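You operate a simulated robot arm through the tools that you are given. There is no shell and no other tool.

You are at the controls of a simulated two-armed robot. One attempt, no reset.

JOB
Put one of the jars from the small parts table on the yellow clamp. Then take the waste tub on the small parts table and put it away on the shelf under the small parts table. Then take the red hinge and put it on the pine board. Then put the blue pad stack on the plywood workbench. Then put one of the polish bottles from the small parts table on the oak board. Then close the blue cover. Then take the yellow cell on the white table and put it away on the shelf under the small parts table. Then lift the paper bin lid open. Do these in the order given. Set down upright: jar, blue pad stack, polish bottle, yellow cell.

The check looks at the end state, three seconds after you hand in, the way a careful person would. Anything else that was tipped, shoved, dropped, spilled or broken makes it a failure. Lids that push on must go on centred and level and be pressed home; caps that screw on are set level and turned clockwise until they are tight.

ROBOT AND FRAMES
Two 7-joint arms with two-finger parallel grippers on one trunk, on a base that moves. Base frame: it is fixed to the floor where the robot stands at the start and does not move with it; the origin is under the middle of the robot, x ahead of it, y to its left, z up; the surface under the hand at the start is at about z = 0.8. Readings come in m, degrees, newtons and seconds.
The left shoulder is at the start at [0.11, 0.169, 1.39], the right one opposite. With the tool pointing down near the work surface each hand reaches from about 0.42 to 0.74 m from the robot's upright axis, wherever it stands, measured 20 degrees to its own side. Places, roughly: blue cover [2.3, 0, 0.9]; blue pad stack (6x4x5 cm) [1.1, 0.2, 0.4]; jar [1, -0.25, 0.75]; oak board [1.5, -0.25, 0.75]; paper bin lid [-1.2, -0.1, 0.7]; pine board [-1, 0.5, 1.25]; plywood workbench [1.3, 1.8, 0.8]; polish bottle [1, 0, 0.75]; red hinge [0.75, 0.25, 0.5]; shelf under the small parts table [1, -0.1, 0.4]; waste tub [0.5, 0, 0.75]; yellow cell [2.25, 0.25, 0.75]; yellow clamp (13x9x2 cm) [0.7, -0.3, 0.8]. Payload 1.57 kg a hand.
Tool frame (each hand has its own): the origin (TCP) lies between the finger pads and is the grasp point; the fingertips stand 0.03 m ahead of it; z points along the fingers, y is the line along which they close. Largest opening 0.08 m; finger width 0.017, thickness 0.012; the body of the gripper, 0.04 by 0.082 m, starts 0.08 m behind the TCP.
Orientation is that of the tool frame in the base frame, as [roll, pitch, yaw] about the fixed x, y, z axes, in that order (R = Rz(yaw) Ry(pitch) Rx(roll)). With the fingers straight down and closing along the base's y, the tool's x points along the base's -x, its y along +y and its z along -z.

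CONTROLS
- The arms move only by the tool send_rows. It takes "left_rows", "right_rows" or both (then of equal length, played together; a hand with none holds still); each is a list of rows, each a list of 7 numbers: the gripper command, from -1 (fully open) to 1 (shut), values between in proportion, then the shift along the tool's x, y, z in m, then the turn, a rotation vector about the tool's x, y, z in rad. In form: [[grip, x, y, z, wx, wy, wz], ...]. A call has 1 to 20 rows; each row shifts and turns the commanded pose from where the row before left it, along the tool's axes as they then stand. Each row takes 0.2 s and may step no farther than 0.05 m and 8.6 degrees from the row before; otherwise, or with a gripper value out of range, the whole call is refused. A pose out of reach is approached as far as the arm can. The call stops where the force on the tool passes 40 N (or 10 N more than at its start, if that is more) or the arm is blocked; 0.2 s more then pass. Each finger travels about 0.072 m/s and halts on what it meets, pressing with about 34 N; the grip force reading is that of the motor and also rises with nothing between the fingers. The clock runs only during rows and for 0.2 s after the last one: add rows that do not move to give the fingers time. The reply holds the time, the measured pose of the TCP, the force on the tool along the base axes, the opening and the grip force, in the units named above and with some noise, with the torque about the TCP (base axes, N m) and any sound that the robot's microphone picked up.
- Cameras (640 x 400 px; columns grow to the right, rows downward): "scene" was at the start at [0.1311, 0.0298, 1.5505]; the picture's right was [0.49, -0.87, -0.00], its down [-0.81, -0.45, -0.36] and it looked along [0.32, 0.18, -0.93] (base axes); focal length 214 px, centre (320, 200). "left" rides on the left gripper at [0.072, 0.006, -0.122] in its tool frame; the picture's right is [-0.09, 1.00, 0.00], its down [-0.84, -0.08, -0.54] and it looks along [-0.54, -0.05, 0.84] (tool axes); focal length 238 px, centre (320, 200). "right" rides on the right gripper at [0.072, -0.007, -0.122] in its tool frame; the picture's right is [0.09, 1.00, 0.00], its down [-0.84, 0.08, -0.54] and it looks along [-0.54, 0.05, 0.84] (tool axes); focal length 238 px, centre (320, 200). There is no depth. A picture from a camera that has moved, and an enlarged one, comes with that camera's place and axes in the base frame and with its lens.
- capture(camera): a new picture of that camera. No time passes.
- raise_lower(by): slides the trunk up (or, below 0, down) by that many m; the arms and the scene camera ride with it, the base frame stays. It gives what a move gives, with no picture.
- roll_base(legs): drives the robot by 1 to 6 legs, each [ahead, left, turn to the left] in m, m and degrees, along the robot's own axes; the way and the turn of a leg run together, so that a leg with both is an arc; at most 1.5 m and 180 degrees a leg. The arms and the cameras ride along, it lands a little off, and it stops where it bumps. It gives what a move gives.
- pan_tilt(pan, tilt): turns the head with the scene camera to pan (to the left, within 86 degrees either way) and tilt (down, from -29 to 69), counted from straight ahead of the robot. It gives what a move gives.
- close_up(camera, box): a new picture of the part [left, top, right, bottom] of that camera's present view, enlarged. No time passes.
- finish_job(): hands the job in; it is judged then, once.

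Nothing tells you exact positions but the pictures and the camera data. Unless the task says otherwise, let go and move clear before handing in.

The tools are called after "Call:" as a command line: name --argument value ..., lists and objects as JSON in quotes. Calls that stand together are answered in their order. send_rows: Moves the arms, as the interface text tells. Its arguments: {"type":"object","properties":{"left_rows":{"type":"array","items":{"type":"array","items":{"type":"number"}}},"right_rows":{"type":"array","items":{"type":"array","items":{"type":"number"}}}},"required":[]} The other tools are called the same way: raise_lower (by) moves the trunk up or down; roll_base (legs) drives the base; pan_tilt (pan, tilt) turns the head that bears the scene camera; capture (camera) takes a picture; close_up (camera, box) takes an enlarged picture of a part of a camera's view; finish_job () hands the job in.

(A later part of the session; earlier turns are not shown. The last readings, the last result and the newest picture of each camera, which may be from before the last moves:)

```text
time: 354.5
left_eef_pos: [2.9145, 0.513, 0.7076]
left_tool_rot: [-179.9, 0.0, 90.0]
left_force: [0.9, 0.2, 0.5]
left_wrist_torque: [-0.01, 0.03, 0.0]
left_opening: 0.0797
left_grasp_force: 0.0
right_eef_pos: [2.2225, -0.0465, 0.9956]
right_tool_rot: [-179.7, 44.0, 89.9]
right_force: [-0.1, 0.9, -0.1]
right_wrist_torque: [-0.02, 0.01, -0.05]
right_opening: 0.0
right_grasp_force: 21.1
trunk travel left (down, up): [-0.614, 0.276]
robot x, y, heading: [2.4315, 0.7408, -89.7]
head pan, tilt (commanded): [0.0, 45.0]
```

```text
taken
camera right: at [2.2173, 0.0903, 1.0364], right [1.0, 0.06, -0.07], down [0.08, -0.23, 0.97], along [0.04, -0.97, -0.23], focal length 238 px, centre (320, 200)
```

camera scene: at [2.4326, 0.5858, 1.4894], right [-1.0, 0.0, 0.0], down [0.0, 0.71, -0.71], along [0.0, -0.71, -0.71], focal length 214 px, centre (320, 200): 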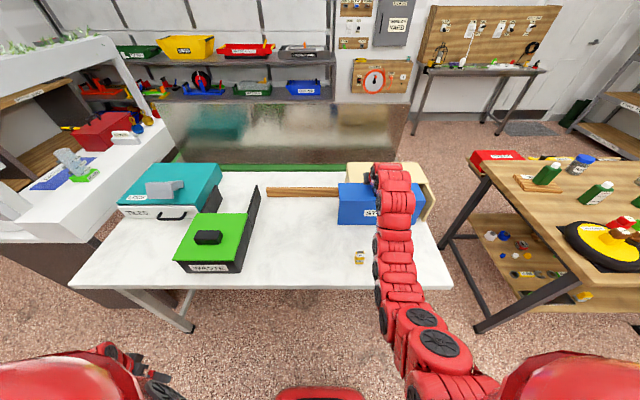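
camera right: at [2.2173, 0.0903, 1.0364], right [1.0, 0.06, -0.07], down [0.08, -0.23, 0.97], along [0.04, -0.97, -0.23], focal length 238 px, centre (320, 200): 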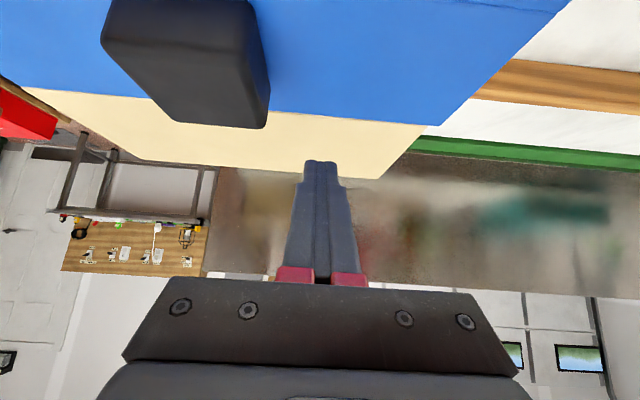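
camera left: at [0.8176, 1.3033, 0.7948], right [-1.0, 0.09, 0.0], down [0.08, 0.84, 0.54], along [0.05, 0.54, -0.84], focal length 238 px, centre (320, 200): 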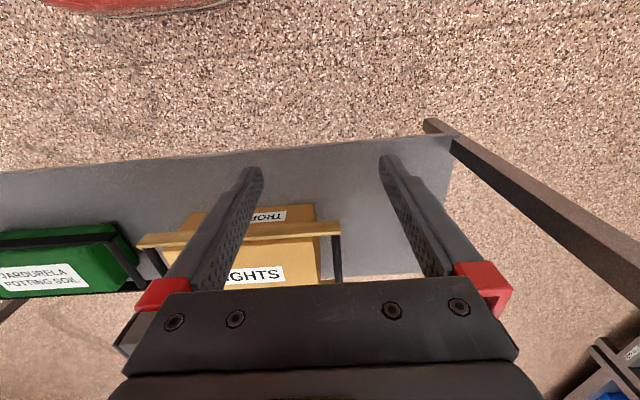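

From here the cover still overhangs the housing by about 1 cm at +x. Lower and push on.

Call:
send_rows --right_rows '[[1, 0.0125, 0, 0.013, 0, 0, 0], [1, 0.012, 0, 0.0124, 0, 0, 0], [1, 0, -0.01, 0, 0, 0, 0], [1, 0, -0.008, 0, 0, 0, 0], [1, 0, -0.004, 0, 0, 0, 0], [1, 0, 0, 0, 0, 0, 0]]'

Call:
send_rows --right_rows '[[1, 0, -0.003, 0, 0, 0, 0], [1, 0, -0.003, 0, 0, 0, 0], [1, 0, 0, 0, 0, 0, 0]]'

Call:
send_rows --right_rows '[[1, 0, -0.003, 0, 0, 0, 0], [1, 0, -0.003, 0, 0, 0, 0], [1, 0, 0, 0, 0, 0, 0]]'

Call:
capture --camera "right"

```text
time: 355.9
left_eef_pos: [2.9144, 0.5125, 0.7088]
left_tool_rot: [-179.9, 0.0, 90.1]
left_force: [0.1, 0.0, 0.5]
left_wrist_torque: [-0.01, -0.01, 0.01]
left_opening: 0.0801
left_grasp_force: 0.1
right_eef_pos: [2.2001, -0.0471, 0.9623]
right_tool_rot: [-179.7, 44.0, 90.0]
right_force: [-0.4, -0.7, -0.4]
right_wrist_torque: [0.03, 0.01, 0.02]
right_opening: 0.0
right_grasp_force: 20.9
trunk travel left (down, up): [-0.614, 0.276]
robot x, y, heading: [2.4293, 0.7475, -89.9]
head pan, tilt (commanded): [0.0, 45.0]
```

```text
time: 356.7
left_eef_pos: [2.915, 0.5127, 0.7085]
left_tool_rot: [-179.9, 0.0, 90.1]
left_force: [-0.2, -0.2, -0.2]
left_wrist_torque: [-0.02, -0.02, 0.01]
left_opening: 0.0799
left_grasp_force: 0.1
right_eef_pos: [2.1955, -0.0462, 0.9632]
right_tool_rot: [-179.6, 44.1, 89.9]
right_force: [2.4, -0.3, 1.7]
right_wrist_torque: [-0.02, -0.01, 0.02]
right_opening: 0.0
right_grasp_force: 21.0
trunk travel left (down, up): [-0.614, 0.276]
robot x, y, heading: [2.4332, 0.7467, -90.0]
head pan, tilt (commanded): [0.0, 45.0]
```

```text
time: 357.5
left_eef_pos: [2.9154, 0.5126, 0.7082]
left_tool_rot: [-179.9, -0.1, 90.1]
left_force: [0.2, 0.1, 0.2]
left_wrist_torque: [0.01, -0.03, -0.01]
left_opening: 0.0801
left_grasp_force: 0.2
right_eef_pos: [2.1917, -0.0466, 0.9612]
right_tool_rot: [-179.7, 44.0, 90.1]
right_force: [5.0, -0.7, 0.2]
right_wrist_torque: [0.0, -0.09, 0.05]
right_opening: 0.0
right_grasp_force: 21.1
trunk travel left (down, up): [-0.614, 0.276]
robot x, y, heading: [2.431, 0.7447, -90.2]
head pan, tilt (commanded): [0.0, 45.0]
```

```text
taken
camera right: at [2.1843, 0.0905, 1.0022], right [1.0, 0.06, -0.07], down [0.08, -0.23, 0.97], along [0.04, -0.97, -0.23], focal length 238 px, centre (320, 200)
```

right: 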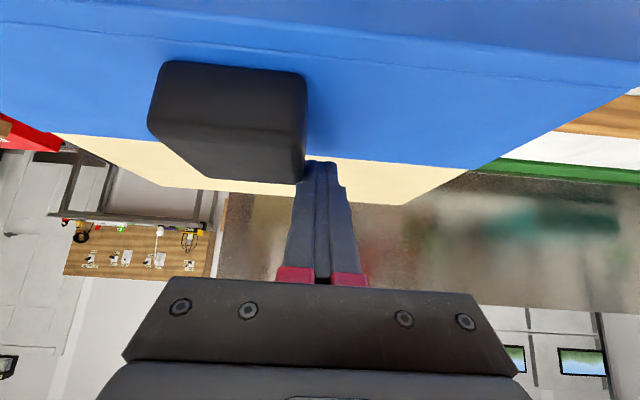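

Force is building (5 N) and the ends are nearly flush. Press a little more to confirm the stop.

Call:
send_rows --right_rows '[[1, 0, -0.003, 0, 0, 0, 0], [1, 0, -0.003, 0, 0, 0, 0], [1, 0, 0, 0, 0, 0, 0]]'

Call:
capture --camera "right"

```text
time: 358.3
left_eef_pos: [2.9168, 0.5135, 0.7069]
left_tool_rot: [-179.8, 0.0, 90.2]
left_force: [-1.1, 0.0, 0.1]
left_wrist_torque: [0.01, -0.03, 0.05]
left_opening: 0.08
left_grasp_force: 0.0
right_eef_pos: [2.1888, -0.0453, 0.9623]
right_tool_rot: [-179.7, 44.0, 90.3]
right_force: [25.7, 4.6, -4.6]
right_wrist_torque: [0.01, -0.2, -0.06]
right_opening: 0.0001
right_grasp_force: 21.8
trunk travel left (down, up): [-0.614, 0.276]
robot x, y, heading: [2.4315, 0.7447, -89.7]
head pan, tilt (commanded): [0.0, 45.0]
```

```text
taken
camera right: at [2.1831, 0.0904, 1.0025], right [1.0, 0.07, -0.07], down [0.08, -0.23, 0.97], along [0.05, -0.97, -0.23], focal length 238 px, centre (320, 200)
```

right: 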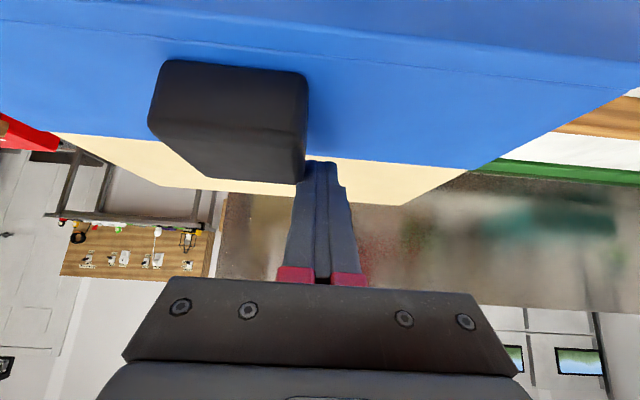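

Solid stop at 26 N and the ends align—the cover is closed. Back off, raise, and look at the yellow cell.

Call:
send_rows --right_rows '[[1, 0, 0.01, 0, 0, 0, 0], [1, 0, 0.005, 0, 0, 0, 0], [1, -0.025, 0, -0.026, 0, 0, 0], [1, -0.025, 0, -0.026, 0, 0, 0], [1, -0.025, 0, -0.026, 0, 0, 0], [1, -0.025, 0, -0.026, 0, 0, 0], [1, 0, 0.03, 0, 0, 0, 0], [1, 0, 0.03, 0, 0, 0, 0], [1, 0, 0.03, 0, 0, 0, 0], [-1, 0, 0, 0, 0, 0, 0]]'

Call:
roll_base --legs '[[-0.2, 0, 0]]'

Call:
capture --camera "right"

Call:
capture --camera "scene"

Call:
close_up --camera "scene" --box '[290, 120, 470, 250]'

```text
time: 360.5
left_eef_pos: [2.9154, 0.5122, 0.708]
left_tool_rot: [180.0, 0.1, 90.1]
left_force: [-0.2, 0.3, -0.4]
left_wrist_torque: [0.01, -0.05, 0.02]
left_opening: 0.0799
left_grasp_force: 0.2
right_eef_pos: [2.2893, -0.0468, 1.1054]
right_tool_rot: [-179.7, 44.0, 89.8]
right_force: [0.8, 0.1, -0.5]
right_wrist_torque: [0.01, 0.01, 0.01]
right_opening: 0.0523
right_grasp_force: 0.0
trunk travel left (down, up): [-0.614, 0.276]
robot x, y, heading: [2.4295, 0.7465, -90.1]
head pan, tilt (commanded): [0.0, 45.0]
```

```text
time: 362.1
left_eef_pos: [2.9145, 0.7126, 0.7086]
left_tool_rot: [-179.9, -0.1, 90.2]
left_force: [-0.6, -0.2, 0.3]
left_wrist_torque: [0.01, 0.01, -0.02]
left_opening: 0.0802
left_grasp_force: 0.0
right_eef_pos: [2.2907, 0.1512, 1.107]
right_tool_rot: [-179.7, 44.1, 90.0]
right_force: [0.1, 0.4, -0.3]
right_wrist_torque: [0.01, -0.02, 0.03]
right_opening: 0.0801
right_grasp_force: 0.1
trunk travel left (down, up): [-0.614, 0.276]
robot x, y, heading: [2.4282, 0.9435, -90.1]
head pan, tilt (commanded): [0.0, 45.0]
```

```text
taken
camera right: at [2.2848, 0.289, 1.1468], right [1.0, 0.06, -0.07], down [0.08, -0.22, 0.97], along [0.05, -0.97, -0.23], focal length 238 px, centre (320, 200)
```

right: 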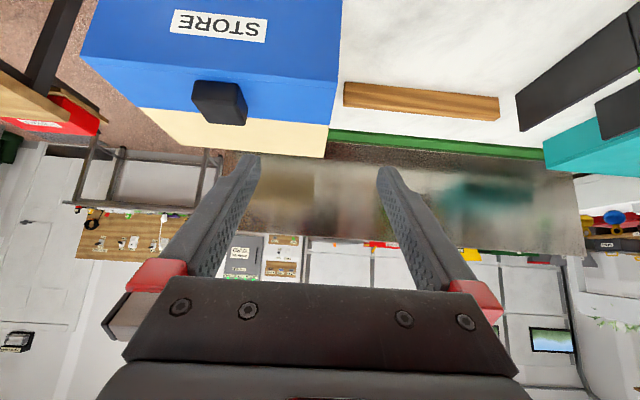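

```text
taken
camera scene: at [2.4325, 0.7852, 1.4894], right [-1.0, 0.0, 0.0], down [0.0, 0.71, -0.71], along [0.0, -0.71, -0.71], focal length 214 px, centre (320, 200)
```

scene: 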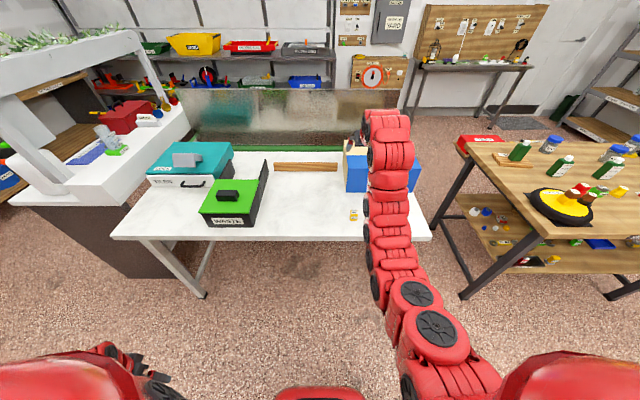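

```text
3.08 times, centred on (380, 185) of scene
camera zoom: at [2.4325, 0.7852, 1.4894], right [-1.0, 0.0, 0.0], down [0.0, 0.71, -0.71], along [0.0, -0.71, -0.71], focal length 660 px, centre (135, 246)
```

zoom: 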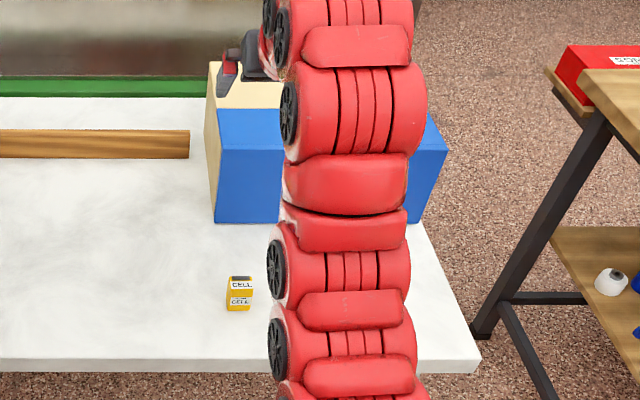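

The cover is flush with the housing. The yellow cell stands at about (2.288, 0.195), ~3.6 cm wide, 4.4 cm tall, table z≈0.785. I'll retract the arm to its comfortable extension, then position above it.

Call:
send_rows --right_rows '[[-1, 0.0204, 0.004, -0.0197, 0, 0, 0], [-1, 0.0204, 0.004, -0.0197, 0, 0, 0], [-1, 0.0204, 0.004, -0.0197, 0, 0, 0], [-1, 0.0204, 0.004, -0.0197, 0, 0, 0], [-1, 0.0204, 0.004, -0.0197, 0, 0, 0], [-1, 0.0204, 0.004, -0.0197, 0, 0.017, 0], [-1, 0, 0, 0, 0, 0, 0]]'

Call:
roll_base --legs '[[0.12, -0.027, 0]]'

Call:
raise_lower --by -0.2

Call:
capture --camera "right"

Call:
close_up --camera "scene" --box '[290, 150, 470, 280]'

```text
time: 363.7
left_eef_pos: [2.9159, 0.7122, 0.7078]
left_tool_rot: [-179.9, 0.0, 90.3]
left_force: [0.4, 0.0, -0.2]
left_wrist_torque: [0.02, 0.0, 0.01]
left_opening: 0.0799
left_grasp_force: 0.1
right_eef_pos: [2.3153, 0.3226, 1.1058]
right_tool_rot: [-179.7, 43.0, 90.0]
right_force: [1.0, 0.2, 0.1]
right_wrist_torque: [0.04, 0.04, -0.04]
right_opening: 0.08
right_grasp_force: 0.0
right hand out of reach, approached as far as the arm can: row 1
trunk travel left (down, up): [-0.614, 0.276]
robot x, y, heading: [2.4294, 0.9461, -89.7]
head pan, tilt (commanded): [0.0, 45.0]
```

```text
time: 365.0
left_eef_pos: [2.8875, 0.5913, 0.7082]
left_tool_rot: [-179.9, 0.0, 90.3]
left_force: [0.0, -0.3, -0.2]
left_wrist_torque: [0.0, 0.01, -0.02]
left_opening: 0.0798
left_grasp_force: 0.1
right_eef_pos: [2.2862, 0.1995, 1.1059]
right_tool_rot: [-179.7, 43.0, 89.9]
right_force: [0.5, -1.1, -0.5]
right_wrist_torque: [-0.02, -0.01, -0.03]
right_opening: 0.0802
right_grasp_force: 0.0
trunk travel left (down, up): [-0.614, 0.276]
robot x, y, heading: [2.4016, 0.8284, -89.8]
head pan, tilt (commanded): [0.0, 45.0]
```

```text
time: 367.1
left_eef_pos: [2.8886, 0.5904, 0.5092]
left_tool_rot: [-179.9, 0.0, 90.1]
left_force: [0.1, 0.3, 0.0]
left_wrist_torque: [-0.02, -0.02, 0.02]
left_opening: 0.0801
left_grasp_force: 0.0
right_eef_pos: [2.2876, 0.2004, 0.9063]
right_tool_rot: [-179.7, 43.1, 90.1]
right_force: [-1.1, 0.5, -1.1]
right_wrist_torque: [0.02, -0.01, 0.02]
right_opening: 0.0798
right_grasp_force: 0.0
trunk travel left (down, up): [-0.414, 0.476]
robot x, y, heading: [2.4012, 0.8245, -90.0]
head pan, tilt (commanded): [0.0, 45.0]
```

```text
taken
camera right: at [2.2819, 0.3368, 0.949], right [1.0, 0.06, -0.07], down [0.08, -0.24, 0.97], along [0.05, -0.97, -0.25], focal length 238 px, centre (320, 200)
```

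right: 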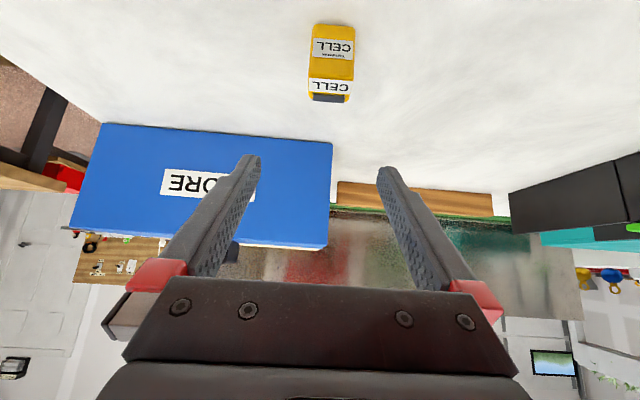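

```text
3.08 times, centred on (380, 215) of scene
camera zoom: at [2.4056, 0.6627, 1.2894], right [-1.0, 0.0, 0.0], down [0.0, 0.71, -0.71], along [0.0, -0.71, -0.71], focal length 660 px, centre (135, 154)
```

zoom: 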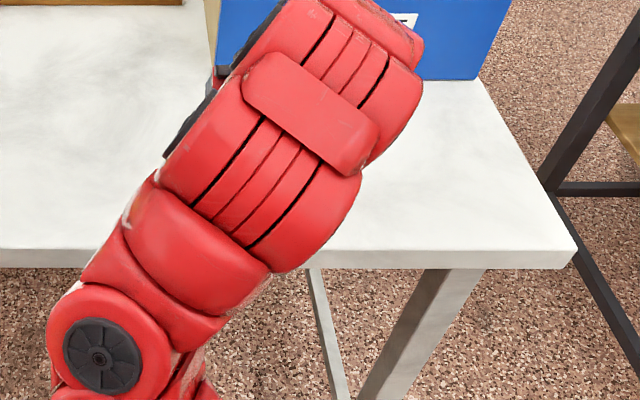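

Cell centre is at (2.2905, 0.1925). Descend and grip.

Call:
send_rows --right_rows '[[-1, 0.0132, 0.0008, 0.0171, 0, 0, 0], [-1, 0.0132, 0.0008, 0.0171, 0, 0, 0], [-1, 0.0132, 0.0007, 0.0171, 0, 0, 0], [-1, 0.0125, 0.0007, 0.0163, 0, 0, 0], [-1, 0, 0, 0, 0, 0, 0]]'

Call:
capture --camera "right"

```text
time: 368.4
left_eef_pos: [2.8878, 0.5891, 0.509]
left_tool_rot: [-179.9, 0.0, 90.2]
left_force: [-0.4, -0.4, 0.1]
left_wrist_torque: [0.02, 0.03, 0.01]
left_opening: 0.0799
left_grasp_force: 0.0
right_eef_pos: [2.2917, 0.1932, 0.8205]
right_tool_rot: [-179.6, 43.1, 90.0]
right_force: [-0.4, 0.1, 0.7]
right_wrist_torque: [-0.02, -0.03, -0.01]
right_opening: 0.0803
right_grasp_force: 0.1
trunk travel left (down, up): [-0.414, 0.476]
robot x, y, heading: [2.4, 0.8181, -90.0]
head pan, tilt (commanded): [0.0, 45.0]
```

```text
taken
camera right: at [2.2851, 0.3288, 0.8633], right [1.0, 0.06, -0.07], down [0.08, -0.24, 0.97], along [0.05, -0.97, -0.25], focal length 238 px, centre (320, 200)
```

right: 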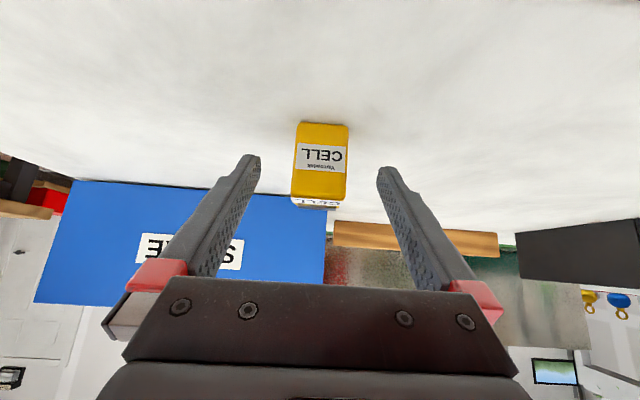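

Call:
send_rows --right_rows '[[0, 0, 0, 0, 0, 0, 0], [0.4, 0, 0, 0, 0, 0, 0], [1, 0, 0, 0, 0, 0, 0], [1, 0, 0, 0, 0, 0, 0], [1, 0, 0, 0, 0, 0, 0]]'

Call:
send_rows --right_rows '[[1, -0.0068, 0, -0.0073, 0, 0, 0], [1, -0.0136, 0, -0.0146, 0, 0, 0], [1, -0.0136, 0, -0.0146, 0, 0, 0], [1, -0.0136, 0, -0.0146, 0, 0, 0], [1, 0, 0, 0, 0, 0, 0]]'

Call:
capture --camera "right"

```text
time: 369.6
left_eef_pos: [2.8884, 0.5904, 0.508]
left_tool_rot: [-179.9, 0.0, 90.0]
left_force: [-0.1, -0.1, -0.3]
left_wrist_torque: [-0.03, 0.0, -0.01]
left_opening: 0.08
left_grasp_force: 0.1
right_eef_pos: [2.2906, 0.1921, 0.8212]
right_tool_rot: [-179.7, 43.1, 90.0]
right_force: [0.2, 0.1, 1.0]
right_wrist_torque: [0.04, -0.05, 0.01]
right_opening: 0.0313
right_grasp_force: 34.1
trunk travel left (down, up): [-0.414, 0.476]
robot x, y, heading: [2.4019, 0.8195, -89.8]
head pan, tilt (commanded): [0.0, 45.0]
```

```text
time: 370.8
left_eef_pos: [2.8885, 0.5896, 0.5074]
left_tool_rot: [-179.9, 0.0, 90.2]
left_force: [-0.8, -0.3, 0.1]
left_wrist_torque: [-0.04, 0.0, 0.02]
left_opening: 0.0795
left_grasp_force: 0.0
right_eef_pos: [2.2899, 0.1915, 0.8921]
right_tool_rot: [-179.7, 43.0, 89.9]
right_force: [0.1, 0.0, -1.1]
right_wrist_torque: [0.03, -0.01, 0.02]
right_opening: 0.0315
right_grasp_force: 34.1
trunk travel left (down, up): [-0.414, 0.476]
robot x, y, heading: [2.4039, 0.8204, -89.8]
head pan, tilt (commanded): [0.0, 45.0]
```

```text
taken
camera right: at [2.2848, 0.3287, 0.9336], right [1.0, 0.06, -0.07], down [0.08, -0.24, 0.97], along [0.04, -0.97, -0.25], focal length 238 px, centre (320, 200)
```

right: 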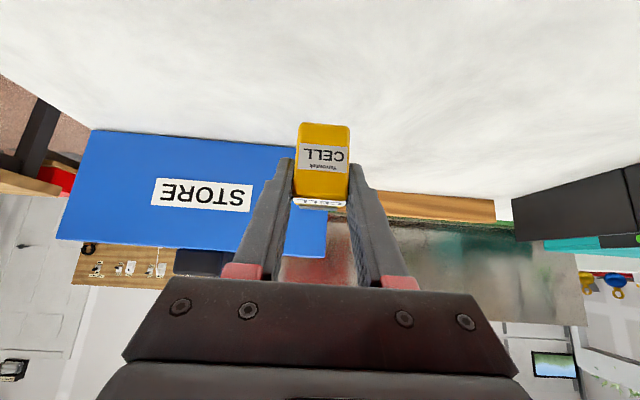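

The cell is held upright. Back out, lower the arm to the under-table posture, and travel to the small parts table's left side.

Call:
roll_base --legs '[[-0.2, 0, 0]]'

Call:
send_rows --right_rows '[[1, 0.0205, 0, 0.0219, 0, 0, 0], [1, 0.0205, 0, 0.0219, 0, 0, 0], [1, 0.0205, 0, 0.0219, 0, 0, 0], [1, 0.0205, 0, 0.0219, 0, 0, 0], [1, 0.0205, 0, 0.0219, 0, 0, 0], [1, 0, 0, 0, 0, 0, 0]]'

Call:
roll_base --legs '[[0, -1.29, 0]]'

Call:
raise_lower --by -0.235

Call:
pan_tilt --pan 0 --tilt 40

Call:
capture --camera "scene"

Call:
close_up --camera "scene" --box '[230, 150, 470, 270]'

```text
time: 372.3
left_eef_pos: [2.8887, 0.7899, 0.508]
left_tool_rot: [180.0, 0.1, 90.2]
left_force: [-0.5, -0.7, 0.3]
left_wrist_torque: [0.0, 0.01, -0.01]
left_opening: 0.0801
left_grasp_force: 0.1
right_eef_pos: [2.2899, 0.3913, 0.8912]
right_tool_rot: [-179.6, 43.2, 90.0]
right_force: [-0.2, 0.0, 0.0]
right_wrist_torque: [0.0, 0.0, 0.02]
right_opening: 0.031
right_grasp_force: 34.3
trunk travel left (down, up): [-0.414, 0.476]
robot x, y, heading: [2.4005, 1.0189, -89.9]
head pan, tilt (commanded): [0.0, 45.0]
```

```text
time: 373.7
left_eef_pos: [2.8879, 0.789, 0.508]
left_tool_rot: [-179.9, 0.0, 90.2]
left_force: [0.0, -0.1, 0.9]
left_wrist_torque: [-0.02, 0.0, 0.01]
left_opening: 0.0803
left_grasp_force: 0.1
right_eef_pos: [2.2881, 0.3907, 0.7414]
right_tool_rot: [-179.6, 43.0, 90.0]
right_force: [0.3, 0.1, -0.8]
right_wrist_torque: [-0.02, 0.01, -0.01]
right_opening: 0.0312
right_grasp_force: 33.9
trunk travel left (down, up): [-0.414, 0.476]
robot x, y, heading: [2.4029, 1.0224, -89.7]
head pan, tilt (commanded): [0.0, 45.0]
```

```text
time: 380.3
left_eef_pos: [1.5904, 0.7864, 0.5091]
left_tool_rot: [-179.9, 0.1, 90.1]
left_force: [-0.4, 0.9, -0.3]
left_wrist_torque: [0.02, -0.01, 0.0]
left_opening: 0.0802
left_grasp_force: 0.0
right_eef_pos: [0.9896, 0.3871, 0.7417]
right_tool_rot: [-179.8, 43.0, 89.9]
right_force: [0.2, -0.3, -1.6]
right_wrist_torque: [-0.01, 0.01, -0.02]
right_opening: 0.0311
right_grasp_force: 34.3
trunk travel left (down, up): [-0.414, 0.476]
robot x, y, heading: [1.1089, 1.0225, -89.8]
head pan, tilt (commanded): [0.0, 45.0]
```

```text
time: 382.7
left_eef_pos: [1.5918, 0.7867, 0.2739]
left_tool_rot: [-179.9, 0.1, 90.0]
left_force: [0.0, -0.7, 0.3]
left_wrist_torque: [0.0, 0.01, 0.0]
left_opening: 0.0801
left_grasp_force: 0.0
right_eef_pos: [0.99, 0.3874, 0.507]
right_tool_rot: [-179.7, 43.0, 89.9]
right_force: [0.5, -0.3, -1.4]
right_wrist_torque: [0.0, 0.03, -0.04]
right_opening: 0.0311
right_grasp_force: 34.0
trunk travel left (down, up): [-0.179, 0.711]
robot x, y, heading: [1.1048, 1.0157, -89.7]
head pan, tilt (commanded): [0.0, 45.0]
```

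```text
time: 383.4
left_eef_pos: [1.5909, 0.7855, 0.2737]
left_tool_rot: [-179.9, 0.0, 90.1]
left_force: [-0.2, 0.0, -0.3]
left_wrist_torque: [0.01, 0.03, -0.01]
left_opening: 0.0798
left_grasp_force: 0.0
right_eef_pos: [0.9907, 0.3878, 0.5066]
right_tool_rot: [-179.8, 43.1, 89.9]
right_force: [0.1, -0.4, -1.2]
right_wrist_torque: [-0.01, 0.0, 0.0]
right_opening: 0.031
right_grasp_force: 33.8
trunk travel left (down, up): [-0.179, 0.711]
robot x, y, heading: [1.1043, 1.0163, -89.8]
head pan, tilt (commanded): [0.0, 40.0]
```

```text
taken
camera scene: at [1.1083, 0.8551, 1.0616], right [-1.0, 0.0, 0.0], down [0.0, 0.64, -0.77], along [0.0, -0.77, -0.64], focal length 214 px, centre (320, 200)
```

scene: 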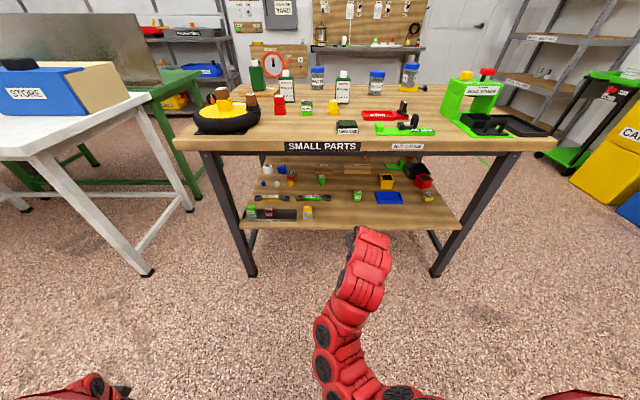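

```text
2.67 times, centred on (350, 210) of scene
camera zoom: at [1.1083, 0.8551, 1.0616], right [-1.0, 0.0, 0.0], down [0.0, 0.64, -0.77], along [0.0, -0.77, -0.64], focal length 572 px, centre (240, 173)
```

zoom: 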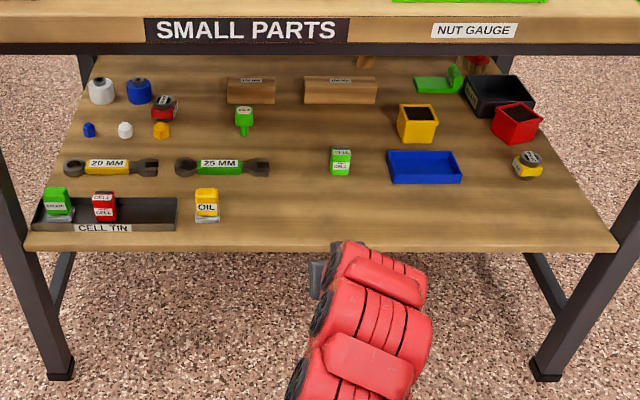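

The shelf spot between the oil can and the blue tray is wide open. Drive in 22 cm.

Call:
roll_base --legs '[[0.222, 0.005, -0.2]]'

Call:
capture --camera "right"

```text
time: 385.1
left_eef_pos: [1.5944, 0.5607, 0.2733]
left_tool_rot: [-179.9, 0.0, 89.8]
left_force: [-0.2, -0.3, -1.3]
left_wrist_torque: [-0.02, -0.01, 0.01]
left_opening: 0.0801
left_grasp_force: 0.0
right_eef_pos: [0.992, 0.1648, 0.5069]
right_tool_rot: [-179.7, 43.0, 89.7]
right_force: [-0.1, 0.6, -1.9]
right_wrist_torque: [0.0, 0.0, 0.01]
right_opening: 0.0314
right_grasp_force: 33.9
trunk travel left (down, up): [-0.179, 0.711]
robot x, y, heading: [1.1097, 0.7933, -90.3]
head pan, tilt (commanded): [0.0, 40.0]
```

```text
taken
camera right: at [0.9871, 0.3017, 0.5484], right [1.0, 0.06, -0.07], down [0.08, -0.24, 0.97], along [0.04, -0.97, -0.25], focal length 238 px, centre (320, 200)
```

right: 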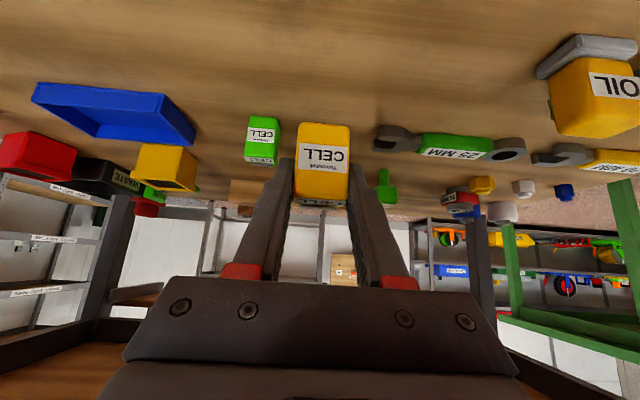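

Free below. Lower to near contact, then fine steps.

Call:
send_rows --right_rows '[[1, 0.0136, 0, 0.0146, 0, 0, 0], [1, 0.0136, 0, 0.0146, 0, 0, 0], [1, 0.0102, 0, 0.011, 0, 0, 0], [1, 0.0048, 0, 0.0051, 0, 0, 0], [1, 0, 0, 0, 0, 0, 0]]'

Call:
send_rows --right_rows '[[1, 0.0014, 0, 0.0015, 0, 0, 0], [1, 0.0014, 0, 0.0015, 0, 0, 0], [1, 0, 0, 0, 0, 0, 0]]'

```text
time: 386.3
left_eef_pos: [1.5951, 0.5611, 0.2732]
left_tool_rot: [-179.9, 0.0, 89.9]
left_force: [-0.1, -0.3, 0.0]
left_wrist_torque: [0.01, 0.01, -0.02]
left_opening: 0.0799
left_grasp_force: 0.1
right_eef_pos: [0.9927, 0.1653, 0.445]
right_tool_rot: [-179.6, 43.1, 89.7]
right_force: [0.9, -0.2, -0.3]
right_wrist_torque: [0.0, -0.01, 0.02]
right_opening: 0.0312
right_grasp_force: 33.8
trunk travel left (down, up): [-0.179, 0.711]
robot x, y, heading: [1.111, 0.7941, -90.2]
head pan, tilt (commanded): [0.0, 40.0]
```

```text
time: 387.1
left_eef_pos: [1.5951, 0.5598, 0.2732]
left_tool_rot: [-179.9, -0.1, 89.8]
left_force: [-0.7, 0.5, 0.6]
left_wrist_torque: [0.01, -0.01, -0.03]
left_opening: 0.0802
left_grasp_force: 0.0
right_eef_pos: [0.9923, 0.1667, 0.4405]
right_tool_rot: [-179.6, 43.1, 89.6]
right_force: [0.0, -1.0, -0.9]
right_wrist_torque: [0.0, -0.01, 0.0]
right_opening: 0.031
right_grasp_force: 34.3
trunk travel left (down, up): [-0.179, 0.711]
robot x, y, heading: [1.1104, 0.7954, -90.2]
head pan, tilt (commanded): [0.0, 40.0]
```

Call:
send_rows --right_rows '[[1, 0.0014, 0, 0.0015, 0, 0, 0], [1, 0.0007, 0, 0.0007, 0, 0, 0], [1, 0, 0, 0, 0, 0, 0]]'

Call:
send_rows --right_rows '[[1, 0.0007, 0, 0.0007, 0, 0, 0], [1, 0.0007, 0, 0.0007, 0, 0, 0], [1, 0, 0, 0, 0, 0, 0]]'

```text
time: 387.9
left_eef_pos: [1.5941, 0.5604, 0.2743]
left_tool_rot: [-179.8, 0.1, 89.9]
left_force: [0.5, 0.5, 0.4]
left_wrist_torque: [-0.02, -0.01, 0.01]
left_opening: 0.0803
left_grasp_force: 0.0
right_eef_pos: [0.9921, 0.1655, 0.4409]
right_tool_rot: [-179.7, 43.5, 89.6]
right_force: [1.6, -0.4, 23.3]
right_wrist_torque: [0.13, -0.2, 0.04]
right_opening: 0.0314
right_grasp_force: 34.2
trunk travel left (down, up): [-0.179, 0.711]
robot x, y, heading: [1.1112, 0.7929, -90.1]
head pan, tilt (commanded): [0.0, 40.0]
```

```text
time: 388.7
left_eef_pos: [1.5941, 0.561, 0.2734]
left_tool_rot: [-179.9, 0.1, 89.9]
left_force: [-0.3, 0.2, 0.1]
left_wrist_torque: [0.0, -0.02, 0.01]
left_opening: 0.0802
left_grasp_force: 0.1
right_eef_pos: [0.9926, 0.1673, 0.4374]
right_tool_rot: [-179.8, 43.3, 89.6]
right_force: [0.2, -5.8, 28.5]
right_wrist_torque: [-0.22, -0.09, -0.02]
right_opening: 0.0314
right_grasp_force: 33.7
trunk travel left (down, up): [-0.179, 0.711]
robot x, y, heading: [1.1103, 0.7988, -90.3]
head pan, tilt (commanded): [0.0, 40.0]
```

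In firm contact. Ease off, open gently and withdraw.

Call:
send_rows --right_rows '[[1, -0.0012, 0, -0.0012, 0, 0, 0], [0.0, 0, 0, 0, 0, 0, 0], [-0.6, 0, 0, 0, 0, 0, 0], [-0.6, 0, 0, 0, 0, 0, 0]]'

Call:
capture --camera "right"

Call:
send_rows --right_rows '[[-0.6, -0.0068, 0, -0.0073, 0, 0, 0], [-0.6, -0.0136, 0, -0.0146, 0, 0, 0], [-0.6, -0.0136, 0, -0.0146, 0, 0, 0], [-0.6, -0.0136, 0, -0.0146, 0, 0, 0], [-0.6, 0, 0, 0, 0, 0, 0]]'

Call:
capture --camera "right"

```text
time: 389.7
left_eef_pos: [1.5938, 0.56, 0.2742]
left_tool_rot: [-179.9, 0.0, 89.9]
left_force: [0.4, -0.4, 0.1]
left_wrist_torque: [0.01, -0.06, -0.03]
left_opening: 0.0801
left_grasp_force: 0.0
right_eef_pos: [0.9911, 0.1667, 0.437]
right_tool_rot: [-179.7, 43.0, 89.7]
right_force: [-0.5, 0.2, -0.2]
right_wrist_torque: [-0.04, 0.01, -0.03]
right_opening: 0.0639
right_grasp_force: 0.0
trunk travel left (down, up): [-0.179, 0.711]
robot x, y, heading: [1.1101, 0.7956, -90.2]
head pan, tilt (commanded): [0.0, 40.0]
```

```text
taken
camera right: at [0.987, 0.3028, 0.4789], right [1.0, 0.06, -0.07], down [0.08, -0.24, 0.97], along [0.04, -0.97, -0.25], focal length 238 px, centre (320, 200)
```

right: 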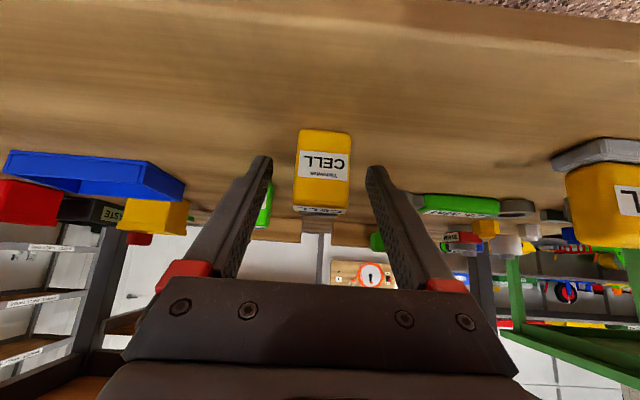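

```text
time: 390.9
left_eef_pos: [1.5949, 0.5608, 0.2726]
left_tool_rot: [-179.9, -0.1, 89.8]
left_force: [0.0, -0.7, -0.6]
left_wrist_torque: [-0.02, 0.04, 0.02]
left_opening: 0.0799
left_grasp_force: 0.1
right_eef_pos: [0.9926, 0.1674, 0.5076]
right_tool_rot: [-179.6, 43.2, 89.6]
right_force: [1.0, 0.5, -0.2]
right_wrist_torque: [0.0, -0.03, -0.02]
right_opening: 0.0641
right_grasp_force: 0.0
trunk travel left (down, up): [-0.179, 0.711]
robot x, y, heading: [1.108, 0.7989, -90.4]
head pan, tilt (commanded): [0.0, 40.0]
```

```text
taken
camera right: at [0.9874, 0.3029, 0.5504], right [1.0, 0.06, -0.07], down [0.08, -0.24, 0.97], along [0.04, -0.97, -0.25], focal length 238 px, centre (320, 200)
```

right: 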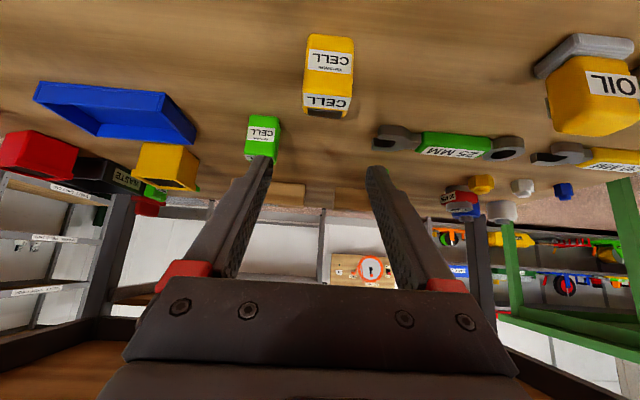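

Step 7 done—the yellow cell stands upright on the shelf. Now back out and head to the PAPER bin.

Call:
roll_base --legs '[[-0.22, 0, 0.3]]'

Call:
raise_lower --by 0.4

Call:
close_up --camera "scene" --box '[150, 60, 560, 290]'

Call:
roll_base --legs '[[0, -1.3, 0], [0.9, 0, 0]]'

Call:
roll_base --legs '[[0, 0, -90]]'

Call:
pan_tilt --pan 0 --tilt 40

Call:
capture --camera "scene"

```text
time: 392.6
left_eef_pos: [1.5967, 0.7863, 0.2735]
left_tool_rot: [-179.9, 0.1, 90.5]
left_force: [0.2, 0.8, 0.5]
left_wrist_torque: [0.01, -0.01, -0.02]
left_opening: 0.0799
left_grasp_force: 0.0
right_eef_pos: [1.0003, 0.3869, 0.5084]
right_tool_rot: [-179.6, 43.1, 90.3]
right_force: [0.4, -0.8, 1.1]
right_wrist_torque: [-0.03, 0.02, -0.03]
right_opening: 0.064
right_grasp_force: 0.0
trunk travel left (down, up): [-0.179, 0.711]
robot x, y, heading: [1.1116, 1.0142, -89.7]
head pan, tilt (commanded): [0.0, 40.0]
```

```text
time: 396.4
left_eef_pos: [1.5971, 0.7872, 0.6741]
left_tool_rot: [-179.9, 0.0, 90.6]
left_force: [-0.3, 0.1, 0.3]
left_wrist_torque: [0.0, -0.01, 0.02]
left_opening: 0.0799
left_grasp_force: 0.1
right_eef_pos: [1.0001, 0.3859, 0.9083]
right_tool_rot: [-179.7, 43.1, 90.3]
right_force: [0.8, -0.6, 0.5]
right_wrist_torque: [0.03, -0.03, 0.0]
right_opening: 0.0639
right_grasp_force: 0.0
trunk travel left (down, up): [-0.579, 0.311]
robot x, y, heading: [1.112, 1.0138, -89.5]
head pan, tilt (commanded): [0.0, 40.0]
```

```text
1.56 times, centred on (355, 175) of scene
camera zoom: at [1.1138, 0.8527, 1.4616], right [-1.0, -0.01, 0.0], down [-0.01, 0.64, -0.77], along [0.01, -0.77, -0.64], focal length 335 px, centre (265, 239)
```

zoom: 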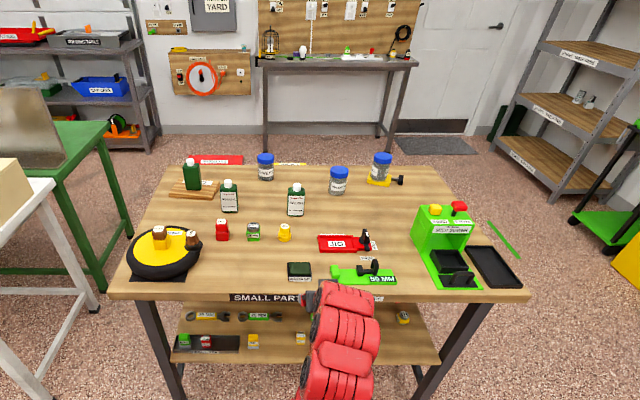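

```text
time: 407.3
left_eef_pos: [0.3169, -0.131, 0.674]
left_tool_rot: [-179.9, 0.0, 90.8]
left_force: [-0.2, -0.3, 0.3]
left_wrist_torque: [0.01, 0.01, 0.01]
left_opening: 0.0799
left_grasp_force: 0.0
right_eef_pos: [-0.2783, -0.536, 0.9077]
right_tool_rot: [-179.7, 42.9, 90.6]
right_force: [0.1, 0.1, 0.0]
right_wrist_torque: [0.0, -0.01, 0.01]
right_opening: 0.0639
right_grasp_force: 0.0
trunk travel left (down, up): [-0.579, 0.311]
robot x, y, heading: [-0.1752, 0.0947, -89.3]
head pan, tilt (commanded): [0.0, 40.0]
```

```text
time: 411.5
left_eef_pos: [-0.4048, -0.388, 0.6732]
left_tool_rot: [-179.8, -0.1, 0.0]
left_force: [0.1, -0.8, 0.9]
left_wrist_torque: [0.01, 0.02, 0.03]
left_opening: 0.0799
left_grasp_force: 0.0
right_eef_pos: [-0.7992, 0.2121, 0.9076]
right_tool_rot: [-179.6, 43.2, -0.3]
right_force: [0.5, 0.7, 0.7]
right_wrist_torque: [0.02, 0.01, 0.0]
right_opening: 0.0641
right_grasp_force: 0.1
trunk travel left (down, up): [-0.579, 0.311]
robot x, y, heading: [-0.1698, 0.0946, 179.8]
head pan, tilt (commanded): [0.0, 40.0]
```

```text
time: 412.1
left_eef_pos: [-0.4046, -0.3894, 0.6729]
left_tool_rot: [-179.9, 0.0, -0.1]
left_force: [-0.9, -0.5, -0.3]
left_wrist_torque: [-0.03, 0.01, -0.01]
left_opening: 0.0803
left_grasp_force: 0.1
right_eef_pos: [-0.7987, 0.2118, 0.9081]
right_tool_rot: [-179.7, 43.0, -0.3]
right_force: [-0.1, 0.3, 0.5]
right_wrist_torque: [-0.02, -0.01, -0.01]
right_opening: 0.0639
right_grasp_force: 0.1
trunk travel left (down, up): [-0.579, 0.311]
robot x, y, heading: [-0.1692, 0.0998, 180.0]
head pan, tilt (commanded): [0.0, 40.0]
```

```text
taken
camera scene: at [-0.3338, 0.0976, 1.4616], right [0.0, 1.0, 0.0], down [0.64, 0.0, -0.77], along [-0.77, 0.0, -0.64], focal length 214 px, centre (320, 200)
```

scene: 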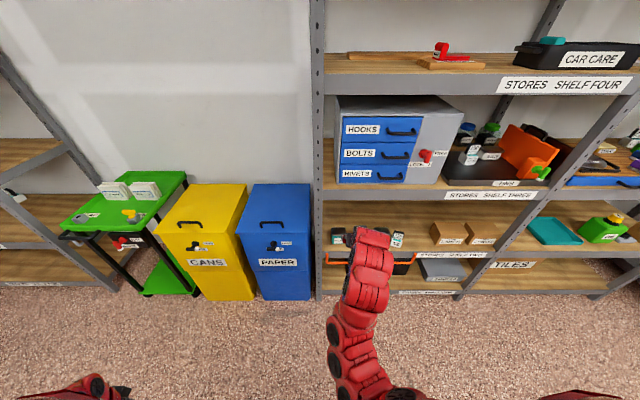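

Call:
close_up --camera "scene" --box '[150, 170, 330, 310]'

Call:
close_up --camera "scene" --box '[235, 200, 325, 280]'

Call:
close_up --camera "scene" --box '[330, 20, 500, 110]'

```text
2.86 times, centred on (240, 240) of scene
camera zoom: at [-0.3338, 0.0976, 1.4616], right [0.0, 1.0, 0.0], down [0.64, 0.0, -0.77], along [-0.77, 0.0, -0.64], focal length 613 px, centre (549, 86)
```

zoom: 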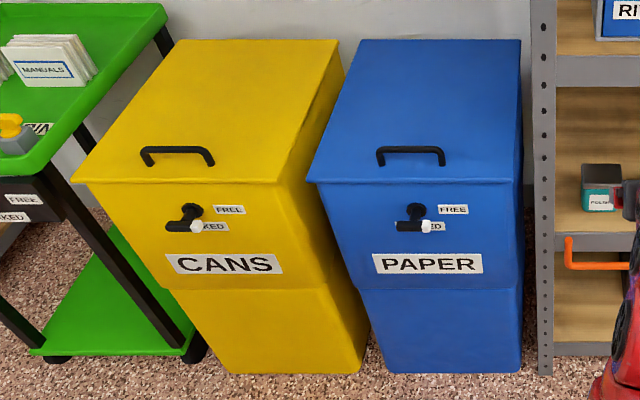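

```text
5.00 times, centred on (280, 240) of scene
camera zoom: at [-0.3338, 0.0976, 1.4616], right [0.0, 1.0, 0.0], down [0.64, 0.0, -0.77], along [-0.77, 0.0, -0.64], focal length 1072 px, centre (520, 0)
```

zoom: 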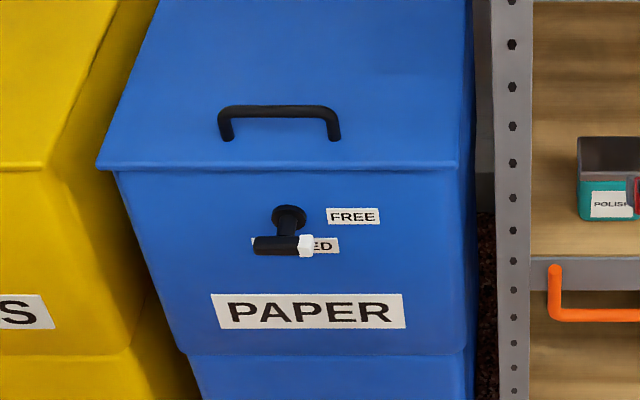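

```text
3.76 times, centred on (415, 65) of scene
camera zoom: at [-0.3338, 0.0976, 1.4616], right [0.0, 1.0, 0.0], down [0.64, 0.0, -0.77], along [-0.77, 0.0, -0.64], focal length 807 px, centre (-38, 708)
```

zoom: 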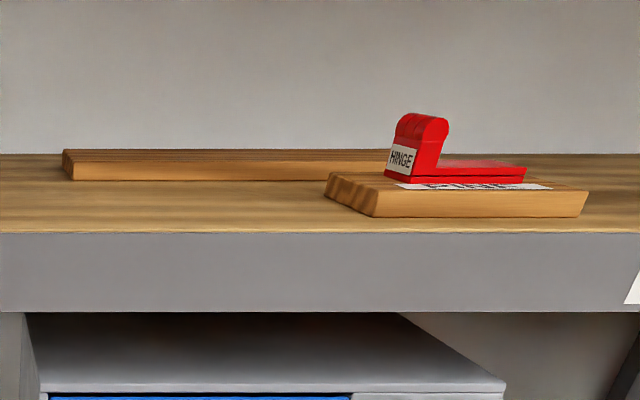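

The hinge sits well on the pine board. For the PAPER latch I want a straight-on view, so I'll shift the base left and lower the trunk so the right wrist camera faces the latch.

Call:
roll_base --legs '[[0.03, 0.32, 0]]'

Call:
raise_lower --by -0.3

Call:
capture --camera "right"

Call:
close_up --camera "right" --box '[200, 60, 440, 210]'

Call:
capture --camera "scene"

```text
time: 414.3
left_eef_pos: [-0.4334, -0.7115, 0.6729]
left_tool_rot: [-179.9, 0.0, 0.1]
left_force: [0.7, -0.3, 0.7]
left_wrist_torque: [0.02, 0.03, 0.02]
left_opening: 0.0799
left_grasp_force: 0.1
right_eef_pos: [-0.8304, -0.1108, 0.9084]
right_tool_rot: [-179.6, 43.1, -0.1]
right_force: [0.5, -0.5, -0.1]
right_wrist_torque: [0.03, 0.01, -0.01]
right_opening: 0.064
right_grasp_force: 0.1
trunk travel left (down, up): [-0.579, 0.311]
robot x, y, heading: [-0.2018, -0.2265, -180.1]
head pan, tilt (commanded): [0.0, 40.0]
```

```text
time: 417.3
left_eef_pos: [-0.4341, -0.7122, 0.3735]
left_tool_rot: [-180.0, 0.0, 0.1]
left_force: [0.8, -0.3, 0.4]
left_wrist_torque: [0.01, 0.0, 0.02]
left_opening: 0.0799
left_grasp_force: 0.1
right_eef_pos: [-0.8291, -0.1121, 0.6081]
right_tool_rot: [-179.6, 43.1, -0.1]
right_force: [0.5, 0.5, -0.7]
right_wrist_torque: [-0.01, -0.01, -0.05]
right_opening: 0.0641
right_grasp_force: 0.1
trunk travel left (down, up): [-0.279, 0.611]
robot x, y, heading: [-0.2018, -0.2289, -180.0]
head pan, tilt (commanded): [0.0, 40.0]
```

```text
taken
camera right: at [-0.6938, -0.1054, 0.6502], right [0.06, -1.0, -0.07], down [-0.24, -0.08, 0.97], along [-0.97, -0.04, -0.25], focal length 238 px, centre (320, 200)
```

right: 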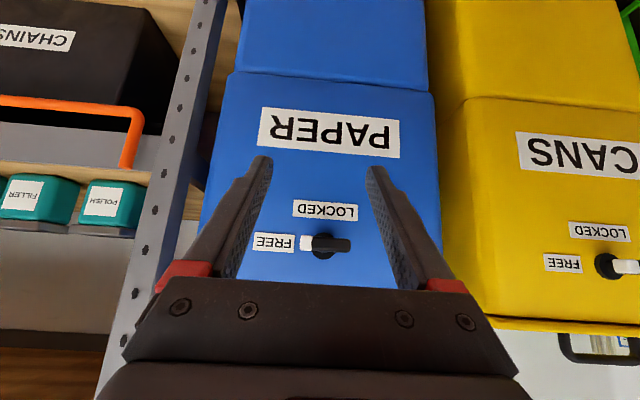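

```text
2.67 times, centred on (320, 135) of right
camera zoom: at [-0.6938, -0.1054, 0.6502], right [0.06, -1.0, -0.07], down [-0.24, -0.08, 0.97], along [-0.97, -0.04, -0.25], focal length 636 px, centre (320, 373)
```

zoom: 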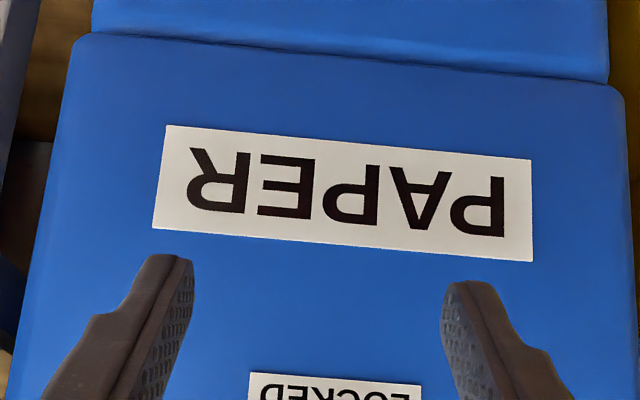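

```text
taken
camera scene: at [-0.3647, -0.2251, 1.1617], right [0.0, 1.0, 0.0], down [0.64, 0.0, -0.77], along [-0.77, 0.0, -0.64], focal length 214 px, centre (320, 200)
```

scene: 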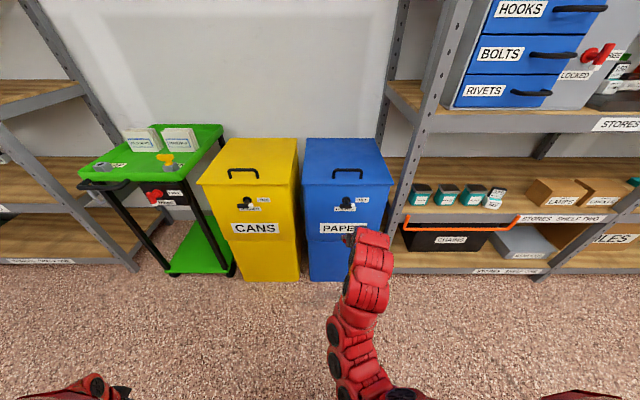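

The straight-on view shows the PAPER latch pointer at FREE already, so the lid can simply be lifted by its handle (bar along y at about (−1.035, −0.13), z≈0.73). To grip the bar I need the fingers rolled 90°; testing that roll in free air after raising.

Call:
raise_lower --by 0.3

Call:
send_rows --right_rows '[[-1, 0, 0, 0, 0, 0, 0.1428], [-1, 0, 0, 0, 0, 0, 0.1428], [-1, 0, 0, 0, 0, 0, 0.1428], [-1, 0, 0, 0, 0, 0, 0.1428], [-1, 0, 0, 0, 0, 0, 0.1428], [-1, 0, 0, 0, 0, 0, 0.1428], [-1, 0, 0, 0, 0, 0, 0.1428], [-1, 0, 0, 0, 0, 0, 0.1428], [-1, 0, 0, 0, 0, 0, 0.1428], [-1, 0, 0, 0, 0, 0, 0.1428], [-1, 0, 0, 0, 0, 0, 0.1428], [-1, 0, 0, 0, 0, 0, 0]]'

Call:
capture --camera "right"

Call:
capture --camera "scene"

```text
time: 420.3
left_eef_pos: [-0.4338, -0.7126, 0.6726]
left_tool_rot: [-179.9, 0.0, 0.1]
left_force: [0.2, 0.5, -0.1]
left_wrist_torque: [-0.01, -0.01, 0.03]
left_opening: 0.0799
left_grasp_force: 0.0
right_eef_pos: [-0.8301, -0.1123, 0.9076]
right_tool_rot: [-179.8, 43.1, -0.1]
right_force: [-0.4, 0.3, 0.7]
right_wrist_torque: [0.02, 0.0, -0.01]
right_opening: 0.0639
right_grasp_force: 0.0
trunk travel left (down, up): [-0.579, 0.311]
robot x, y, heading: [-0.2001, -0.2299, -179.9]
head pan, tilt (commanded): [0.0, 40.0]
```

```text
time: 422.9
left_eef_pos: [-0.434, -0.712, 0.6727]
left_tool_rot: [-179.9, 0.0, 0.1]
left_force: [1.1, -1.2, 0.7]
left_wrist_torque: [0.0, 0.0, 0.0]
left_opening: 0.0801
left_grasp_force: 0.1
right_eef_pos: [-0.8298, -0.112, 0.9064]
right_tool_rot: [137.0, 0.2, -90.5]
right_force: [0.3, -0.7, 0.1]
right_wrist_torque: [-0.01, 0.05, 0.03]
right_opening: 0.0799
right_grasp_force: 0.0
trunk travel left (down, up): [-0.579, 0.311]
robot x, y, heading: [-0.1951, -0.2267, -180.2]
head pan, tilt (commanded): [0.0, 40.0]
```

```text
taken
camera right: at [-0.7424, -0.184, 0.9936], right [-0.73, -0.09, 0.68], down [0.32, 0.83, 0.45], along [-0.61, 0.55, -0.58], focal length 238 px, centre (320, 200)
```

right: 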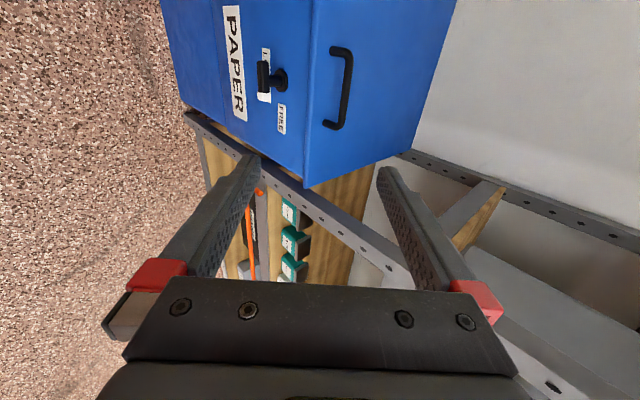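

```text
taken
camera scene: at [-0.3648, -0.2251, 1.4616], right [0.0, 1.0, 0.0], down [0.64, 0.0, -0.77], along [-0.77, 0.0, -0.64], focal length 214 px, centre (320, 200)
```

scene: 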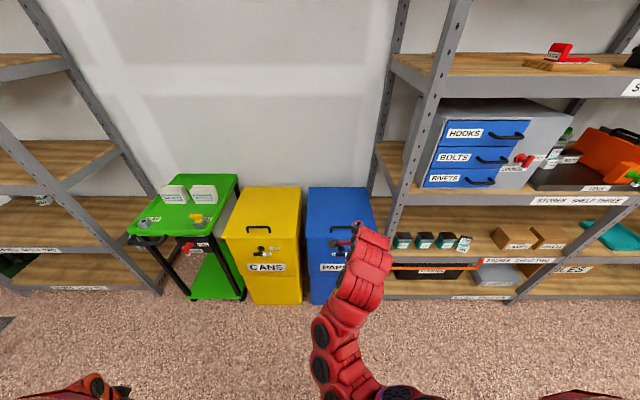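

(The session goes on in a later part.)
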